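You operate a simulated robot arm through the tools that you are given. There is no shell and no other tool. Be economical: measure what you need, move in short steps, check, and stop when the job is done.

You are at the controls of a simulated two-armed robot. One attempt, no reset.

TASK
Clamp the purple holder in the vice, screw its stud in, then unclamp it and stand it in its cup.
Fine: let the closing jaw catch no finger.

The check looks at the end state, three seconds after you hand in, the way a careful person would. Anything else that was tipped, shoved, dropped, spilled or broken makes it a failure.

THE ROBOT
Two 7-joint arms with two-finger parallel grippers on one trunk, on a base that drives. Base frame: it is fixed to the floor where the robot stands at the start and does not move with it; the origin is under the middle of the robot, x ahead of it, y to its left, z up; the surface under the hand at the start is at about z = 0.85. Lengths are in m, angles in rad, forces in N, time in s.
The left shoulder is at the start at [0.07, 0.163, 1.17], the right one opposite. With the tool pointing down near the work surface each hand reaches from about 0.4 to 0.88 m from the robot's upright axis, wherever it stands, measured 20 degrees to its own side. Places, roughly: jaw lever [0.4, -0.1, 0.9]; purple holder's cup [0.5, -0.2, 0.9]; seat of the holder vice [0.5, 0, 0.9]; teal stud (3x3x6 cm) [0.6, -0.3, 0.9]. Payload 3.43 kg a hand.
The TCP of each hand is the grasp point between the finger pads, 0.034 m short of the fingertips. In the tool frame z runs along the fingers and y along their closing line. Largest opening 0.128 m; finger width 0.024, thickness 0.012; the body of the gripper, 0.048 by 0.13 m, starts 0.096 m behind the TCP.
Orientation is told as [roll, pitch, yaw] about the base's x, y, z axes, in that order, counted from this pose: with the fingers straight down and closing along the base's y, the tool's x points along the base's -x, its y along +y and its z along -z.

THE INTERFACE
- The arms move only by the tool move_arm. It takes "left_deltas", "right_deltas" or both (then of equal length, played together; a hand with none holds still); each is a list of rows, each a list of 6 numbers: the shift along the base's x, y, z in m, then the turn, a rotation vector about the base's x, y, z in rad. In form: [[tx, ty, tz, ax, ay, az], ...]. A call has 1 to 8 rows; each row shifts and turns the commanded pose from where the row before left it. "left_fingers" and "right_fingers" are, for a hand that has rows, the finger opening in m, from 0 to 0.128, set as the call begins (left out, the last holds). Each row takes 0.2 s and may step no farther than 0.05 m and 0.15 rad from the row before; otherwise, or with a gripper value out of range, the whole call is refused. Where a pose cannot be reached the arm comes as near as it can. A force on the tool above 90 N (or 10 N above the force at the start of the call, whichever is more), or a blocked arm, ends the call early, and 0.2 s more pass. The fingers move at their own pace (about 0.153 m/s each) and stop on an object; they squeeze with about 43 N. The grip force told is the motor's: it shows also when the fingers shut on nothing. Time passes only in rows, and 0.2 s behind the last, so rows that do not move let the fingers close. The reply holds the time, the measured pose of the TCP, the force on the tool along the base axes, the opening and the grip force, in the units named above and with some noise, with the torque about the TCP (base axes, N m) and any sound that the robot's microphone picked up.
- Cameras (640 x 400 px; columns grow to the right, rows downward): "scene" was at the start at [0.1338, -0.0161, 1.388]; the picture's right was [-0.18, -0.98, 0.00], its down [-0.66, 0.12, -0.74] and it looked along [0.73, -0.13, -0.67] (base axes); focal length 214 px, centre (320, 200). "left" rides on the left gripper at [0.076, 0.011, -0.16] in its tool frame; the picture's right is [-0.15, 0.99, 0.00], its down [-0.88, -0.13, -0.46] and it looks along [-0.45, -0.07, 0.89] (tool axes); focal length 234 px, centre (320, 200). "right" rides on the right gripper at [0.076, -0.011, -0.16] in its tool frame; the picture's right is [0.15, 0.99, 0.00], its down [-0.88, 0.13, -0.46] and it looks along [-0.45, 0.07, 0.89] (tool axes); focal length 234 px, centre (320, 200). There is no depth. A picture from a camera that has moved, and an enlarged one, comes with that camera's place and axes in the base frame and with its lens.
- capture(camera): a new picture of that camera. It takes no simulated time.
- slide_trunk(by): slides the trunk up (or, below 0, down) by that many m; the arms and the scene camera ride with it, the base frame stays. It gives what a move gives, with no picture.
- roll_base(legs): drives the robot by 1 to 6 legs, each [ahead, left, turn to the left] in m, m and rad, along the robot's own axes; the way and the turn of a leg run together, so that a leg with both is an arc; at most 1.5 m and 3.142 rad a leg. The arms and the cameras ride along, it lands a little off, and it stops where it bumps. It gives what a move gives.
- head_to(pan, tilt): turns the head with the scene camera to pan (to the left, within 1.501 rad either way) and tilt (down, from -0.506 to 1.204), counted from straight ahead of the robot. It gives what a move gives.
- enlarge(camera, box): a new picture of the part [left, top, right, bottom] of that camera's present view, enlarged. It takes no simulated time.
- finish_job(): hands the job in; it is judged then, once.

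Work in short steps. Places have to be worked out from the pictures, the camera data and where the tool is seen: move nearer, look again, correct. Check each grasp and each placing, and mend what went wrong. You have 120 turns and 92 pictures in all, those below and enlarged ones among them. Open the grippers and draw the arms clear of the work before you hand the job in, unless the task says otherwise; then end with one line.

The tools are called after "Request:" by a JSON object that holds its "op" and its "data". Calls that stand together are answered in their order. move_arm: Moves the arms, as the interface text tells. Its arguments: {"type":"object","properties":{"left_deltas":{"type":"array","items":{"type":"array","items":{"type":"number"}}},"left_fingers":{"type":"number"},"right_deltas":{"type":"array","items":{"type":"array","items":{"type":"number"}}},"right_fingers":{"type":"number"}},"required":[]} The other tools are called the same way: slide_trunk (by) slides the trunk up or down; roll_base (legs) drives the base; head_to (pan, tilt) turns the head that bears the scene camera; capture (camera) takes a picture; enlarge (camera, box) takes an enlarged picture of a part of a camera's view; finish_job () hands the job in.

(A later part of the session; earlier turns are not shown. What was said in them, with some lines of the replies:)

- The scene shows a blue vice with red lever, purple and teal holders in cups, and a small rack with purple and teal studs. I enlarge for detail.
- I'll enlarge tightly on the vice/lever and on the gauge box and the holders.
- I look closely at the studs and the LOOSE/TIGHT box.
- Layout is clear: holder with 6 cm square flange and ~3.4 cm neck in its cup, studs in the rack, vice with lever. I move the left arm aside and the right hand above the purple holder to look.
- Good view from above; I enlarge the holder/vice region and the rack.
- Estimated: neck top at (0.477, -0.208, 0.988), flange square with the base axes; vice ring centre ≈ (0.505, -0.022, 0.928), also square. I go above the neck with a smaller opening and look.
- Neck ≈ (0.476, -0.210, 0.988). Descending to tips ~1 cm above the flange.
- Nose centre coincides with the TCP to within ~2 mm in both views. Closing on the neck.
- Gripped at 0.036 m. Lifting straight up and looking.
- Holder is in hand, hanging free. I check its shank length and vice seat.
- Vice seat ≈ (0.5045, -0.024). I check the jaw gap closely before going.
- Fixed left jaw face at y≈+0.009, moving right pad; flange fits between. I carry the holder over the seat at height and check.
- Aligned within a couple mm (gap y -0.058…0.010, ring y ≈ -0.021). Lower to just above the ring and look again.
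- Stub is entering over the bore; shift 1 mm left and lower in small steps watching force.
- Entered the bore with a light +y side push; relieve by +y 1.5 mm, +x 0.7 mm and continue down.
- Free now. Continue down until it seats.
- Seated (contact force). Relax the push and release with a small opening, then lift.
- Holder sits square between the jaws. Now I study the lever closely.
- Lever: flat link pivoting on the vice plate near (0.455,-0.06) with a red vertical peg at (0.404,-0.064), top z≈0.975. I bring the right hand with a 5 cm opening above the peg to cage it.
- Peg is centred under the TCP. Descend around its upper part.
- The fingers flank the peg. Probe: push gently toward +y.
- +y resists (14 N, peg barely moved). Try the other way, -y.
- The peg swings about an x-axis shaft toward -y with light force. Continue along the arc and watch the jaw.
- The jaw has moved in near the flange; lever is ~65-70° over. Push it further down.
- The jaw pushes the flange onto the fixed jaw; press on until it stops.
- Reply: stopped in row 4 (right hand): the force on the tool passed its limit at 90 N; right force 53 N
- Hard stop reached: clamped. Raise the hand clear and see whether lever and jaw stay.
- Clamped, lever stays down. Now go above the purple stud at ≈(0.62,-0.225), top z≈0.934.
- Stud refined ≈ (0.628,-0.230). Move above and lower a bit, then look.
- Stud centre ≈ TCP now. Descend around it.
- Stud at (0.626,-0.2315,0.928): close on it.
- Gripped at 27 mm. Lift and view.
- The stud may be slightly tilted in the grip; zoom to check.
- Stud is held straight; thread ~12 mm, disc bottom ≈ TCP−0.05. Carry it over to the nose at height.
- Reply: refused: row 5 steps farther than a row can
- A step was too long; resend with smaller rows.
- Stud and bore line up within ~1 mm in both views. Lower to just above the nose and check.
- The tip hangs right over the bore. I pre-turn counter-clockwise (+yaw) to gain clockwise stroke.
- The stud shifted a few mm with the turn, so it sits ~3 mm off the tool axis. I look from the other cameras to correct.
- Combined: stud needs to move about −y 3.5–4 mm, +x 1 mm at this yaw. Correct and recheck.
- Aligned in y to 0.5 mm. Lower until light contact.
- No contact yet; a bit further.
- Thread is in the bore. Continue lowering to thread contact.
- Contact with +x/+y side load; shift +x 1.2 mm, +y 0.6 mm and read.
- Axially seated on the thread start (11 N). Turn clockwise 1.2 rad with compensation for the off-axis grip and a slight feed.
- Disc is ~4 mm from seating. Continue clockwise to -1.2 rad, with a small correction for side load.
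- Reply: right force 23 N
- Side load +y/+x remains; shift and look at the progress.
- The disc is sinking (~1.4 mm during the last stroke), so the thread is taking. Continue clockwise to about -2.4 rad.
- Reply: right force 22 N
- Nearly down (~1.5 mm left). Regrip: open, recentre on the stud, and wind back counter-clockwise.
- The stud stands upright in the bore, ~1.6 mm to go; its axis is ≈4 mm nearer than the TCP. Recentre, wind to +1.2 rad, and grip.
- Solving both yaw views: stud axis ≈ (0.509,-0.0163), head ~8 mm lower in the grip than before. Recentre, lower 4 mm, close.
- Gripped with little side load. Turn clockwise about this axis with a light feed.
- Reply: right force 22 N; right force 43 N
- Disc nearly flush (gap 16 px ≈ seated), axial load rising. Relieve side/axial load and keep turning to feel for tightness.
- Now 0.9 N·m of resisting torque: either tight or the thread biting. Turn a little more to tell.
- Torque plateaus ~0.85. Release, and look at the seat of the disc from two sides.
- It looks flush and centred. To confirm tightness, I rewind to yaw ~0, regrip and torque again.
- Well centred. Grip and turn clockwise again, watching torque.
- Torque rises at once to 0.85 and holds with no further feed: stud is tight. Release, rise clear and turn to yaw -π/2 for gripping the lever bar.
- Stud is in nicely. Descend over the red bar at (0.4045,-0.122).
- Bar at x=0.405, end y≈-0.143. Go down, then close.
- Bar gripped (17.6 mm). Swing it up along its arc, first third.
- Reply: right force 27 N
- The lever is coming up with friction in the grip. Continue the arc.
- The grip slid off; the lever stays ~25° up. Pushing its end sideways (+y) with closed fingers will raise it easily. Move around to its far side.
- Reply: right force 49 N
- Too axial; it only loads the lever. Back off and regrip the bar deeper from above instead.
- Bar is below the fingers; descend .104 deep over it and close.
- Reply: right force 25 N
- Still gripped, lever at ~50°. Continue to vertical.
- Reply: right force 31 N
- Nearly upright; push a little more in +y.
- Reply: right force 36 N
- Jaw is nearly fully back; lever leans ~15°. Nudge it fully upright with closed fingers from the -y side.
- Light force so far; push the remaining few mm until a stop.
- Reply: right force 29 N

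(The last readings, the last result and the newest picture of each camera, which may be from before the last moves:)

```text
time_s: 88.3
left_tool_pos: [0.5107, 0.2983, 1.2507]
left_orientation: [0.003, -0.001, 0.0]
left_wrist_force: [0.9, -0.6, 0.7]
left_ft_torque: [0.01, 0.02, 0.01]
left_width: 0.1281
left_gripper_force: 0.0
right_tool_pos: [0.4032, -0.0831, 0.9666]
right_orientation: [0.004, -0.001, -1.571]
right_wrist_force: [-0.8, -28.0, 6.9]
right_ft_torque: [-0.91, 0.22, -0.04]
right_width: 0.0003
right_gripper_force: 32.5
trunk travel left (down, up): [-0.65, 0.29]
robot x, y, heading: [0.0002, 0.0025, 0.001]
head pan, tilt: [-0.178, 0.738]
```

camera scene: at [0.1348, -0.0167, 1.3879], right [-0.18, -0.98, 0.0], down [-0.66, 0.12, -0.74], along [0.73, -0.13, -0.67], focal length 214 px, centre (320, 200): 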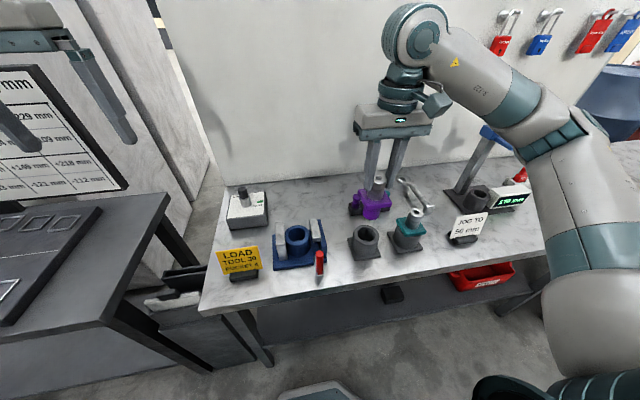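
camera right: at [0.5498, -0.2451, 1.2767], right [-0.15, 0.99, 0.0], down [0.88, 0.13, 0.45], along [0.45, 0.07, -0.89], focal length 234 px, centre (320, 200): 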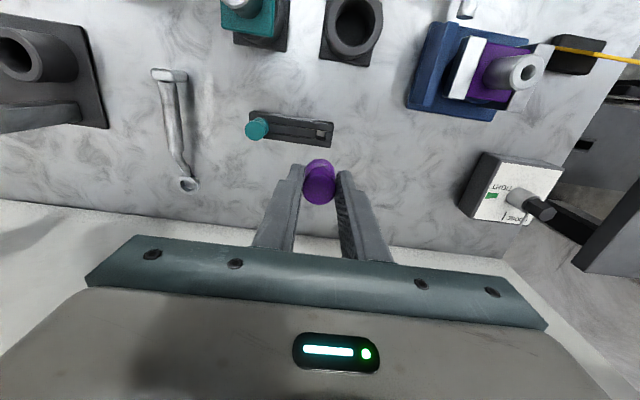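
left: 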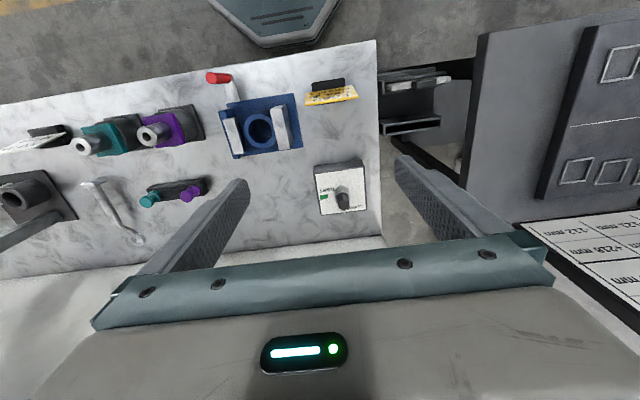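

Lever hard against its open stop. Back off, rise, and return to yaw 0 above the holder.

Request:
{"op": "move_arm", "data": {"right_deltas": [[0, -0.02, 0, 0, 0, 0], [0, 0, 0.045, 0, 0, 0], [0, 0, 0.05, 0, 0, 0], [0, 0, 0.05, 0, 0, 0], [0, 0, 0.02, 0, 0, 0.143], [0.01, 0, 0, 0, 0, 0.143], [0.01, 0, 0, 0, 0, 0.143], [0.01, 0, 0, 0, 0, 0.143]], "right_fingers": 0.06}}

Request:
{"op": "move_arm", "data": {"right_deltas": [[0.01, 0.01, 0, 0, 0, 0.1428], [0.01, 0.01, 0, 0, 0, 0.1428], [0.01, 0.015, 0, 0, 0, 0.1428], [0.01, 0.015, 0, 0, 0, 0.1428], [0.01, 0.015, 0, 0, 0, 0.1428], [0.01, 0.015, 0, 0, 0, 0.1428], [0.0123, 0.005, 0, 0, 0, 0.1428], [0, 0, 0, 0, 0, 0]]}}

Request:
{"op": "enlarge", "data": {"camera": "right", "box": [240, 90, 400, 230]}}

```text
time_s: 90.2
left_tool_pos: [0.5109, 0.3035, 1.2483]
left_orientation: [0.0, -0.002, 0.001]
left_wrist_force: [0.8, -0.1, 0.4]
left_ft_torque: [0.01, -0.01, -0.01]
left_width: 0.1279
left_gripper_force: 0.2
right_tool_pos: [0.4347, -0.0995, 1.1312]
right_orientation: [0.001, 0.0, -0.995]
right_wrist_force: [0.1, -0.4, 0.2]
right_ft_torque: [-0.01, 0.01, 0.01]
right_width: 0.0598
right_gripper_force: 0.1
trunk travel left (down, up): [-0.65, 0.29]
robot x, y, heading: [0.0012, 0.0014, 0.001]
head pan, tilt: [-0.178, 0.738]
```

```text
time_s: 92.0
left_tool_pos: [0.5104, 0.303, 1.2501]
left_orientation: [0.0, 0.0, 0.0]
left_wrist_force: [0.1, -0.3, -0.3]
left_ft_torque: [0.0, -0.04, -0.01]
left_width: 0.1281
left_gripper_force: 0.0
right_tool_pos: [0.5056, -0.0138, 1.1303]
right_orientation: [0.0, 0.0, 0.002]
right_wrist_force: [0.4, -0.3, 0.0]
right_ft_torque: [0.02, 0.01, -0.01]
right_width: 0.06
right_gripper_force: 0.1
trunk travel left (down, up): [-0.65, 0.29]
robot x, y, heading: [0.0022, -0.0016, 0.003]
head pan, tilt: [-0.178, 0.738]
```

```text
2.86 times, centred on (320, 160) of right
camera zoom: at [0.4305, -0.0277, 1.2912], right [-0.15, 0.99, 0.0], down [0.88, 0.13, 0.46], along [0.45, 0.07, -0.89], focal length 669 px, centre (320, 314)
```

zoom: 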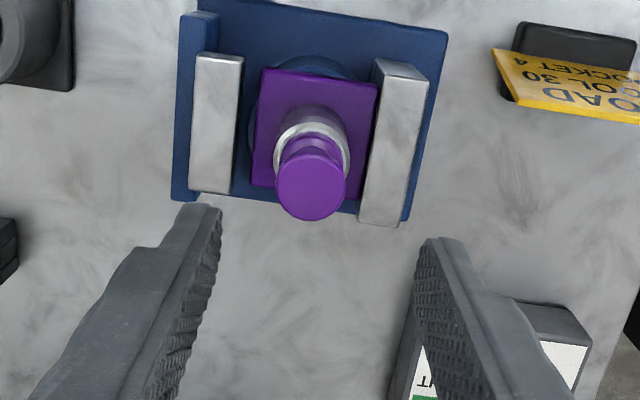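

Holder free with the jaw fully back; stud axis ≈ (0.508,-0.018). Descend around the nose and grip as before.

Request:
{"op": "move_arm", "data": {"right_deltas": [[0.0012, -0.004, -0.04, 0, 0, 0], [0, 0, -0.04, 0, 0, 0], [0, 0, -0.035, 0, 0, 0], [0, 0, -0.022, 0, 0, 0], [0, 0, 0, 0, 0, 0]]}}

Request:
{"op": "move_arm", "data": {"right_deltas": [[0, 0, 0, 0, 0, 0], [0, 0, 0, 0, 0, 0], [0, 0, 0, 0, 0, 0]], "right_fingers": 0.0}}

```text
time_s: 93.2
left_tool_pos: [0.5109, 0.3042, 1.2491]
left_orientation: [0.0, 0.001, 0.001]
left_wrist_force: [0.5, -0.4, 0.1]
left_ft_torque: [-0.04, -0.03, -0.02]
left_width: 0.1277
left_gripper_force: 0.2
right_tool_pos: [0.5063, -0.0188, 0.9939]
right_orientation: [0.001, 0.001, 0.001]
right_wrist_force: [0.1, 0.2, 0.1]
right_ft_torque: [-0.01, 0.0, 0.02]
right_width: 0.0599
right_gripper_force: 0.0
trunk travel left (down, up): [-0.65, 0.29]
robot x, y, heading: [-0.0001, -0.0023, 0.002]
head pan, tilt: [-0.178, 0.738]
```

```text
time_s: 94.0
left_tool_pos: [0.5103, 0.3043, 1.248]
left_orientation: [0.0, 0.001, 0.0]
left_wrist_force: [-0.4, 0.3, -0.2]
left_ft_torque: [0.01, -0.01, 0.01]
left_width: 0.1278
left_gripper_force: 0.0
right_tool_pos: [0.5059, -0.0181, 0.9936]
right_orientation: [-0.001, 0.001, 0.004]
right_wrist_force: [-0.5, 1.0, 0.2]
right_ft_torque: [-0.03, -0.04, 0.02]
right_width: 0.0362
right_gripper_force: 42.9
trunk travel left (down, up): [-0.65, 0.29]
robot x, y, heading: [0.0027, -0.0032, -0.005]
head pan, tilt: [-0.178, 0.738]
```

Gripped on the neck (36 mm) with no side load. Lift straight up and carry to the cup.

Request:
{"op": "move_arm", "data": {"right_deltas": [[0, 0, 0.015, 0, 0, 0], [0, 0, 0.025, 0, 0, 0], [0, 0, 0.04, 0, 0, 0], [0, 0, 0.045, 0, 0, 0], [0, 0, 0, 0, 0, 0]]}}

Request:
{"op": "move_arm", "data": {"right_deltas": [[-0.0058, -0.038, 0, 0, 0, 0], [-0.0058, -0.038, 0, 0, 0, 0], [-0.0058, -0.038, 0, 0, 0, 0], [-0.0058, -0.038, 0, 0, 0, 0], [-0.0058, -0.038, 0, 0, 0, 0], [0, 0, 0, 0, 0, 0]]}}

```text
time_s: 95.2
left_tool_pos: [0.5123, 0.3036, 1.2493]
left_orientation: [-0.001, 0.001, 0.001]
left_wrist_force: [-0.2, 0.3, -0.7]
left_ft_torque: [0.01, 0.0, -0.03]
left_width: 0.1282
left_gripper_force: 0.2
right_tool_pos: [0.5071, -0.0187, 1.1185]
right_orientation: [-0.001, 0.001, 0.003]
right_wrist_force: [1.1, 0.4, -6.1]
right_ft_torque: [0.0, 0.0, -0.01]
right_width: 0.0359
right_gripper_force: 43.5
trunk travel left (down, up): [-0.65, 0.29]
robot x, y, heading: [0.0003, 0.0018, -0.003]
head pan, tilt: [-0.178, 0.738]
```

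```text
time_s: 96.5
left_tool_pos: [0.5126, 0.3042, 1.2488]
left_orientation: [-0.004, 0.0, 0.0]
left_wrist_force: [-0.7, 1.1, -0.4]
left_ft_torque: [0.0, 0.0, 0.0]
left_width: 0.1279
left_gripper_force: 0.0
right_tool_pos: [0.4783, -0.2078, 1.1179]
right_orientation: [-0.001, 0.003, 0.004]
right_wrist_force: [0.3, 0.7, -7.2]
right_ft_torque: [0.0, 0.0, -0.01]
right_width: 0.0357
right_gripper_force: 43.3
trunk travel left (down, up): [-0.65, 0.29]
robot x, y, heading: [-0.0009, -0.0039, -0.002]
head pan, tilt: [-0.178, 0.738]
```

At (0.478,-0.208). Lower to just above the cup mouth and check.

Request:
{"op": "move_arm", "data": {"right_deltas": [[0, 0, -0.04, 0, 0, 0], [0, 0, -0.037, 0, 0, 0], [0, 0, 0, 0, 0, 0]]}}

Request:
{"op": "enlarge", "data": {"camera": "scene", "box": [335, 180, 405, 260]}}

```text
time_s: 97.3
left_tool_pos: [0.5107, 0.3039, 1.2493]
left_orientation: [0.0, 0.0, 0.0]
left_wrist_force: [-0.4, -0.2, 0.0]
left_ft_torque: [-0.06, -0.02, 0.01]
left_width: 0.128
left_gripper_force: 0.0
right_tool_pos: [0.4773, -0.208, 1.0411]
right_orientation: [0.002, 0.0, 0.001]
right_wrist_force: [0.4, 0.2, -5.6]
right_ft_torque: [0.01, -0.01, 0.0]
right_width: 0.0359
right_gripper_force: 42.7
trunk travel left (down, up): [-0.65, 0.29]
robot x, y, heading: [0.0008, 0.001, -0.001]
head pan, tilt: [-0.178, 0.738]
```

```text
5.00 times, centred on (370, 220) of scene
camera zoom: at [0.1336, -0.0162, 1.3881], right [-0.18, -0.98, 0.0], down [-0.66, 0.12, -0.74], along [0.73, -0.13, -0.67], focal length 1072 px, centre (70, 100)
```

zoom: 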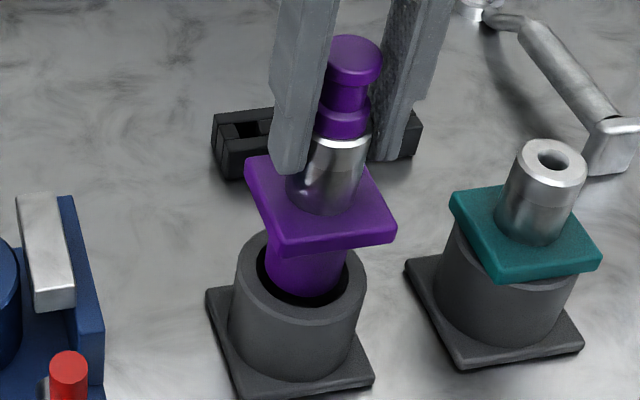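

The stub enters the cup centrally. Lower further, watching force.

Request:
{"op": "move_arm", "data": {"right_deltas": [[0, 0, -0.012, 0, 0, 0], [0, 0, -0.012, 0, 0, 0], [0, 0, -0.01, 0, 0, 0], [0, 0, -0.008, 0, 0, 0], [0, 0, 0, 0, 0, 0]]}}

```text
time_s: 98.5
left_tool_pos: [0.5114, 0.3035, 1.2488]
left_orientation: [0.0, 0.001, 0.002]
left_wrist_force: [1.1, -0.2, -0.3]
left_ft_torque: [0.01, 0.02, -0.02]
left_width: 0.1282
left_gripper_force: 0.0
right_tool_pos: [0.479, -0.2088, 0.9991]
right_orientation: [0.0, 0.002, 0.003]
right_wrist_force: [0.4, -0.4, -6.1]
right_ft_torque: [0.0, 0.03, -0.02]
right_width: 0.0359
right_gripper_force: 43.3
trunk travel left (down, up): [-0.65, 0.29]
robot x, y, heading: [-0.0004, -0.0007, -0.0]
head pan, tilt: [-0.178, 0.738]
```

Free of side load; last ~10 mm to seat.

Request:
{"op": "move_arm", "data": {"right_deltas": [[0, 0, -0.004, 0, 0, 0], [0, 0, -0.003, 0, 0, 0], [0, 0, -0.003, 0, 0, 0], [0, 0, -0.0015, 0, 0, 0], [0, 0, 0, 0, 0, 0]]}}

```text
time_s: 99.8
left_tool_pos: [0.5106, 0.3033, 1.2501]
left_orientation: [0.002, -0.002, 0.001]
left_wrist_force: [-0.5, -0.6, 0.1]
left_ft_torque: [-0.02, 0.0, 0.02]
left_width: 0.1282
left_gripper_force: 0.1
right_tool_pos: [0.4776, -0.2094, 0.9897]
right_orientation: [0.001, -0.001, 0.002]
right_wrist_force: [3.9, -3.4, 15.9]
right_ft_torque: [-0.56, 0.29, 0.15]
right_width: 0.0358
right_gripper_force: 42.9
trunk travel left (down, up): [-0.65, 0.29]
robot x, y, heading: [-0.001, -0.0009, -0.001]
head pan, tilt: [-0.178, 0.738]
```

Seated in the cup. Relax, open a little, and rise.

Request:
{"op": "move_arm", "data": {"right_deltas": [[0, 0, 0.002, 0, 0, 0], [0, 0, 0, 0, 0, 0]]}}

Request:
{"op": "move_arm", "data": {"right_deltas": [[0, 0, 0, 0, 0, 0], [0, 0, 0, 0, 0, 0]], "right_fingers": 0.06}}

Request:
{"op": "move_arm", "data": {"right_deltas": [[0, 0, 0.03, 0, 0, 0], [0, 0, 0.05, 0, 0, 0], [0, 0, 0.05, 0, 0, 0], [0, 0, 0.05, 0, 0, 0], [0, -0.04, 0.03, 0, 0, 0], [0, -0.05, 0, 0, 0, 0], [0, -0.05, 0, 0, 0, 0], [0, 0, 0, 0, 0, 0]]}}

Request:
{"op": "enlarge", "data": {"camera": "scene", "box": [270, 180, 410, 280]}}

```text
time_s: 100.3
left_tool_pos: [0.5114, 0.3027, 1.2484]
left_orientation: [0.0, 0.0, 0.0]
left_wrist_force: [-0.2, -0.3, 1.1]
left_ft_torque: [0.0, -0.02, -0.02]
left_width: 0.1279
left_gripper_force: 0.1
right_tool_pos: [0.4774, -0.2083, 0.9899]
right_orientation: [0.002, 0.001, 0.001]
right_wrist_force: [3.2, -0.2, 1.5]
right_ft_torque: [-0.09, -0.46, -0.05]
right_width: 0.0359
right_gripper_force: 42.9
trunk travel left (down, up): [-0.65, 0.29]
robot x, y, heading: [-0.0033, -0.0033, -0.007]
head pan, tilt: [-0.178, 0.738]
```

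```text
time_s: 101.0
left_tool_pos: [0.5113, 0.3045, 1.2496]
left_orientation: [0.001, 0.001, 0.0]
left_wrist_force: [-1.2, 1.1, -0.1]
left_ft_torque: [-0.01, -0.01, 0.03]
left_width: 0.1279
left_gripper_force: 0.1
right_tool_pos: [0.4775, -0.2087, 0.9901]
right_orientation: [-0.001, 0.0, 0.004]
right_wrist_force: [0.5, -0.2, -0.9]
right_ft_torque: [0.01, 0.01, 0.0]
right_width: 0.0601
right_gripper_force: 0.0
trunk travel left (down, up): [-0.65, 0.29]
robot x, y, heading: [-0.0031, -0.0002, 0.001]
head pan, tilt: [-0.178, 0.738]
```

```text
time_s: 102.8
left_tool_pos: [0.5114, 0.3045, 1.2482]
left_orientation: [-0.002, 0.0, 0.001]
left_wrist_force: [-1.1, 0.4, -0.1]
left_ft_torque: [-0.02, 0.0, 0.0]
left_width: 0.1282
left_gripper_force: 0.1
right_tool_pos: [0.4788, -0.3472, 1.1999]
right_orientation: [0.0, 0.003, 0.003]
right_wrist_force: [1.6, 0.1, -0.7]
right_ft_torque: [-0.04, 0.0, 0.02]
right_width: 0.0603
right_gripper_force: 0.1
trunk travel left (down, up): [-0.65, 0.29]
robot x, y, heading: [0.0022, 0.0007, 0.0]
head pan, tilt: [-0.178, 0.738]
```

```text
4.00 times, centred on (340, 230) of scene
camera zoom: at [0.1343, -0.0151, 1.388], right [-0.18, -0.98, 0.0], down [-0.66, 0.12, -0.74], along [0.73, -0.13, -0.67], focal length 858 px, centre (240, 80)
```

zoom: 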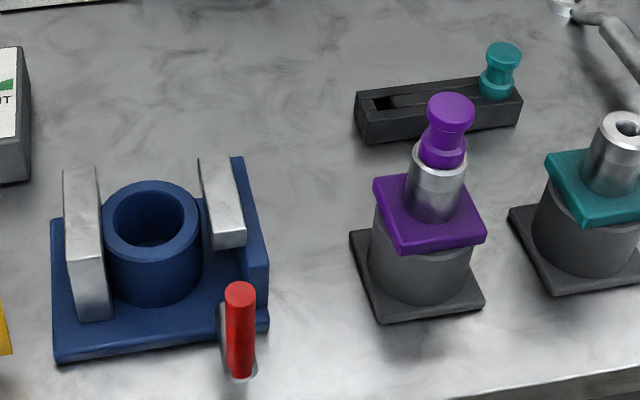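

Holder with stud stands flush in its cup, vice empty with lever upright, everything else in place. Open the hand fully, draw clear, and hand in.

Request:
{"op": "move_arm", "data": {"right_deltas": [[0, -0.02, 0.03, 0, 0, 0], [0, -0.03, 0.02, 0, 0, 0], [0, 0, 0, 0, 0, 0]], "right_fingers": 0.128}}

Request:
{"op": "finish_job", "data": {}}

```text
time_s: 103.5
left_tool_pos: [0.5123, 0.3026, 1.2479]
left_orientation: [0.0, -0.001, 0.001]
left_wrist_force: [0.2, 0.7, 0.1]
left_ft_torque: [0.03, 0.04, -0.01]
left_width: 0.128
left_gripper_force: 0.0
right_tool_pos: [0.4783, -0.3991, 1.2492]
right_orientation: [0.002, 0.002, 0.005]
right_wrist_force: [-0.3, 0.2, -0.4]
right_ft_torque: [-0.02, -0.01, 0.0]
right_width: 0.1279
right_gripper_force: 0.0
trunk travel left (down, up): [-0.65, 0.29]
robot x, y, heading: [0.0004, 0.0007, 0.001]
head pan, tilt: [-0.178, 0.738]
```

```text
The job is handed in.
```

I clamped the purple holder in the vice, screwed its stud in until it stopped turning, unclamped it and stood it back in its cup; both hands were clear of the vice when the jaw closed, and the job is handed in.
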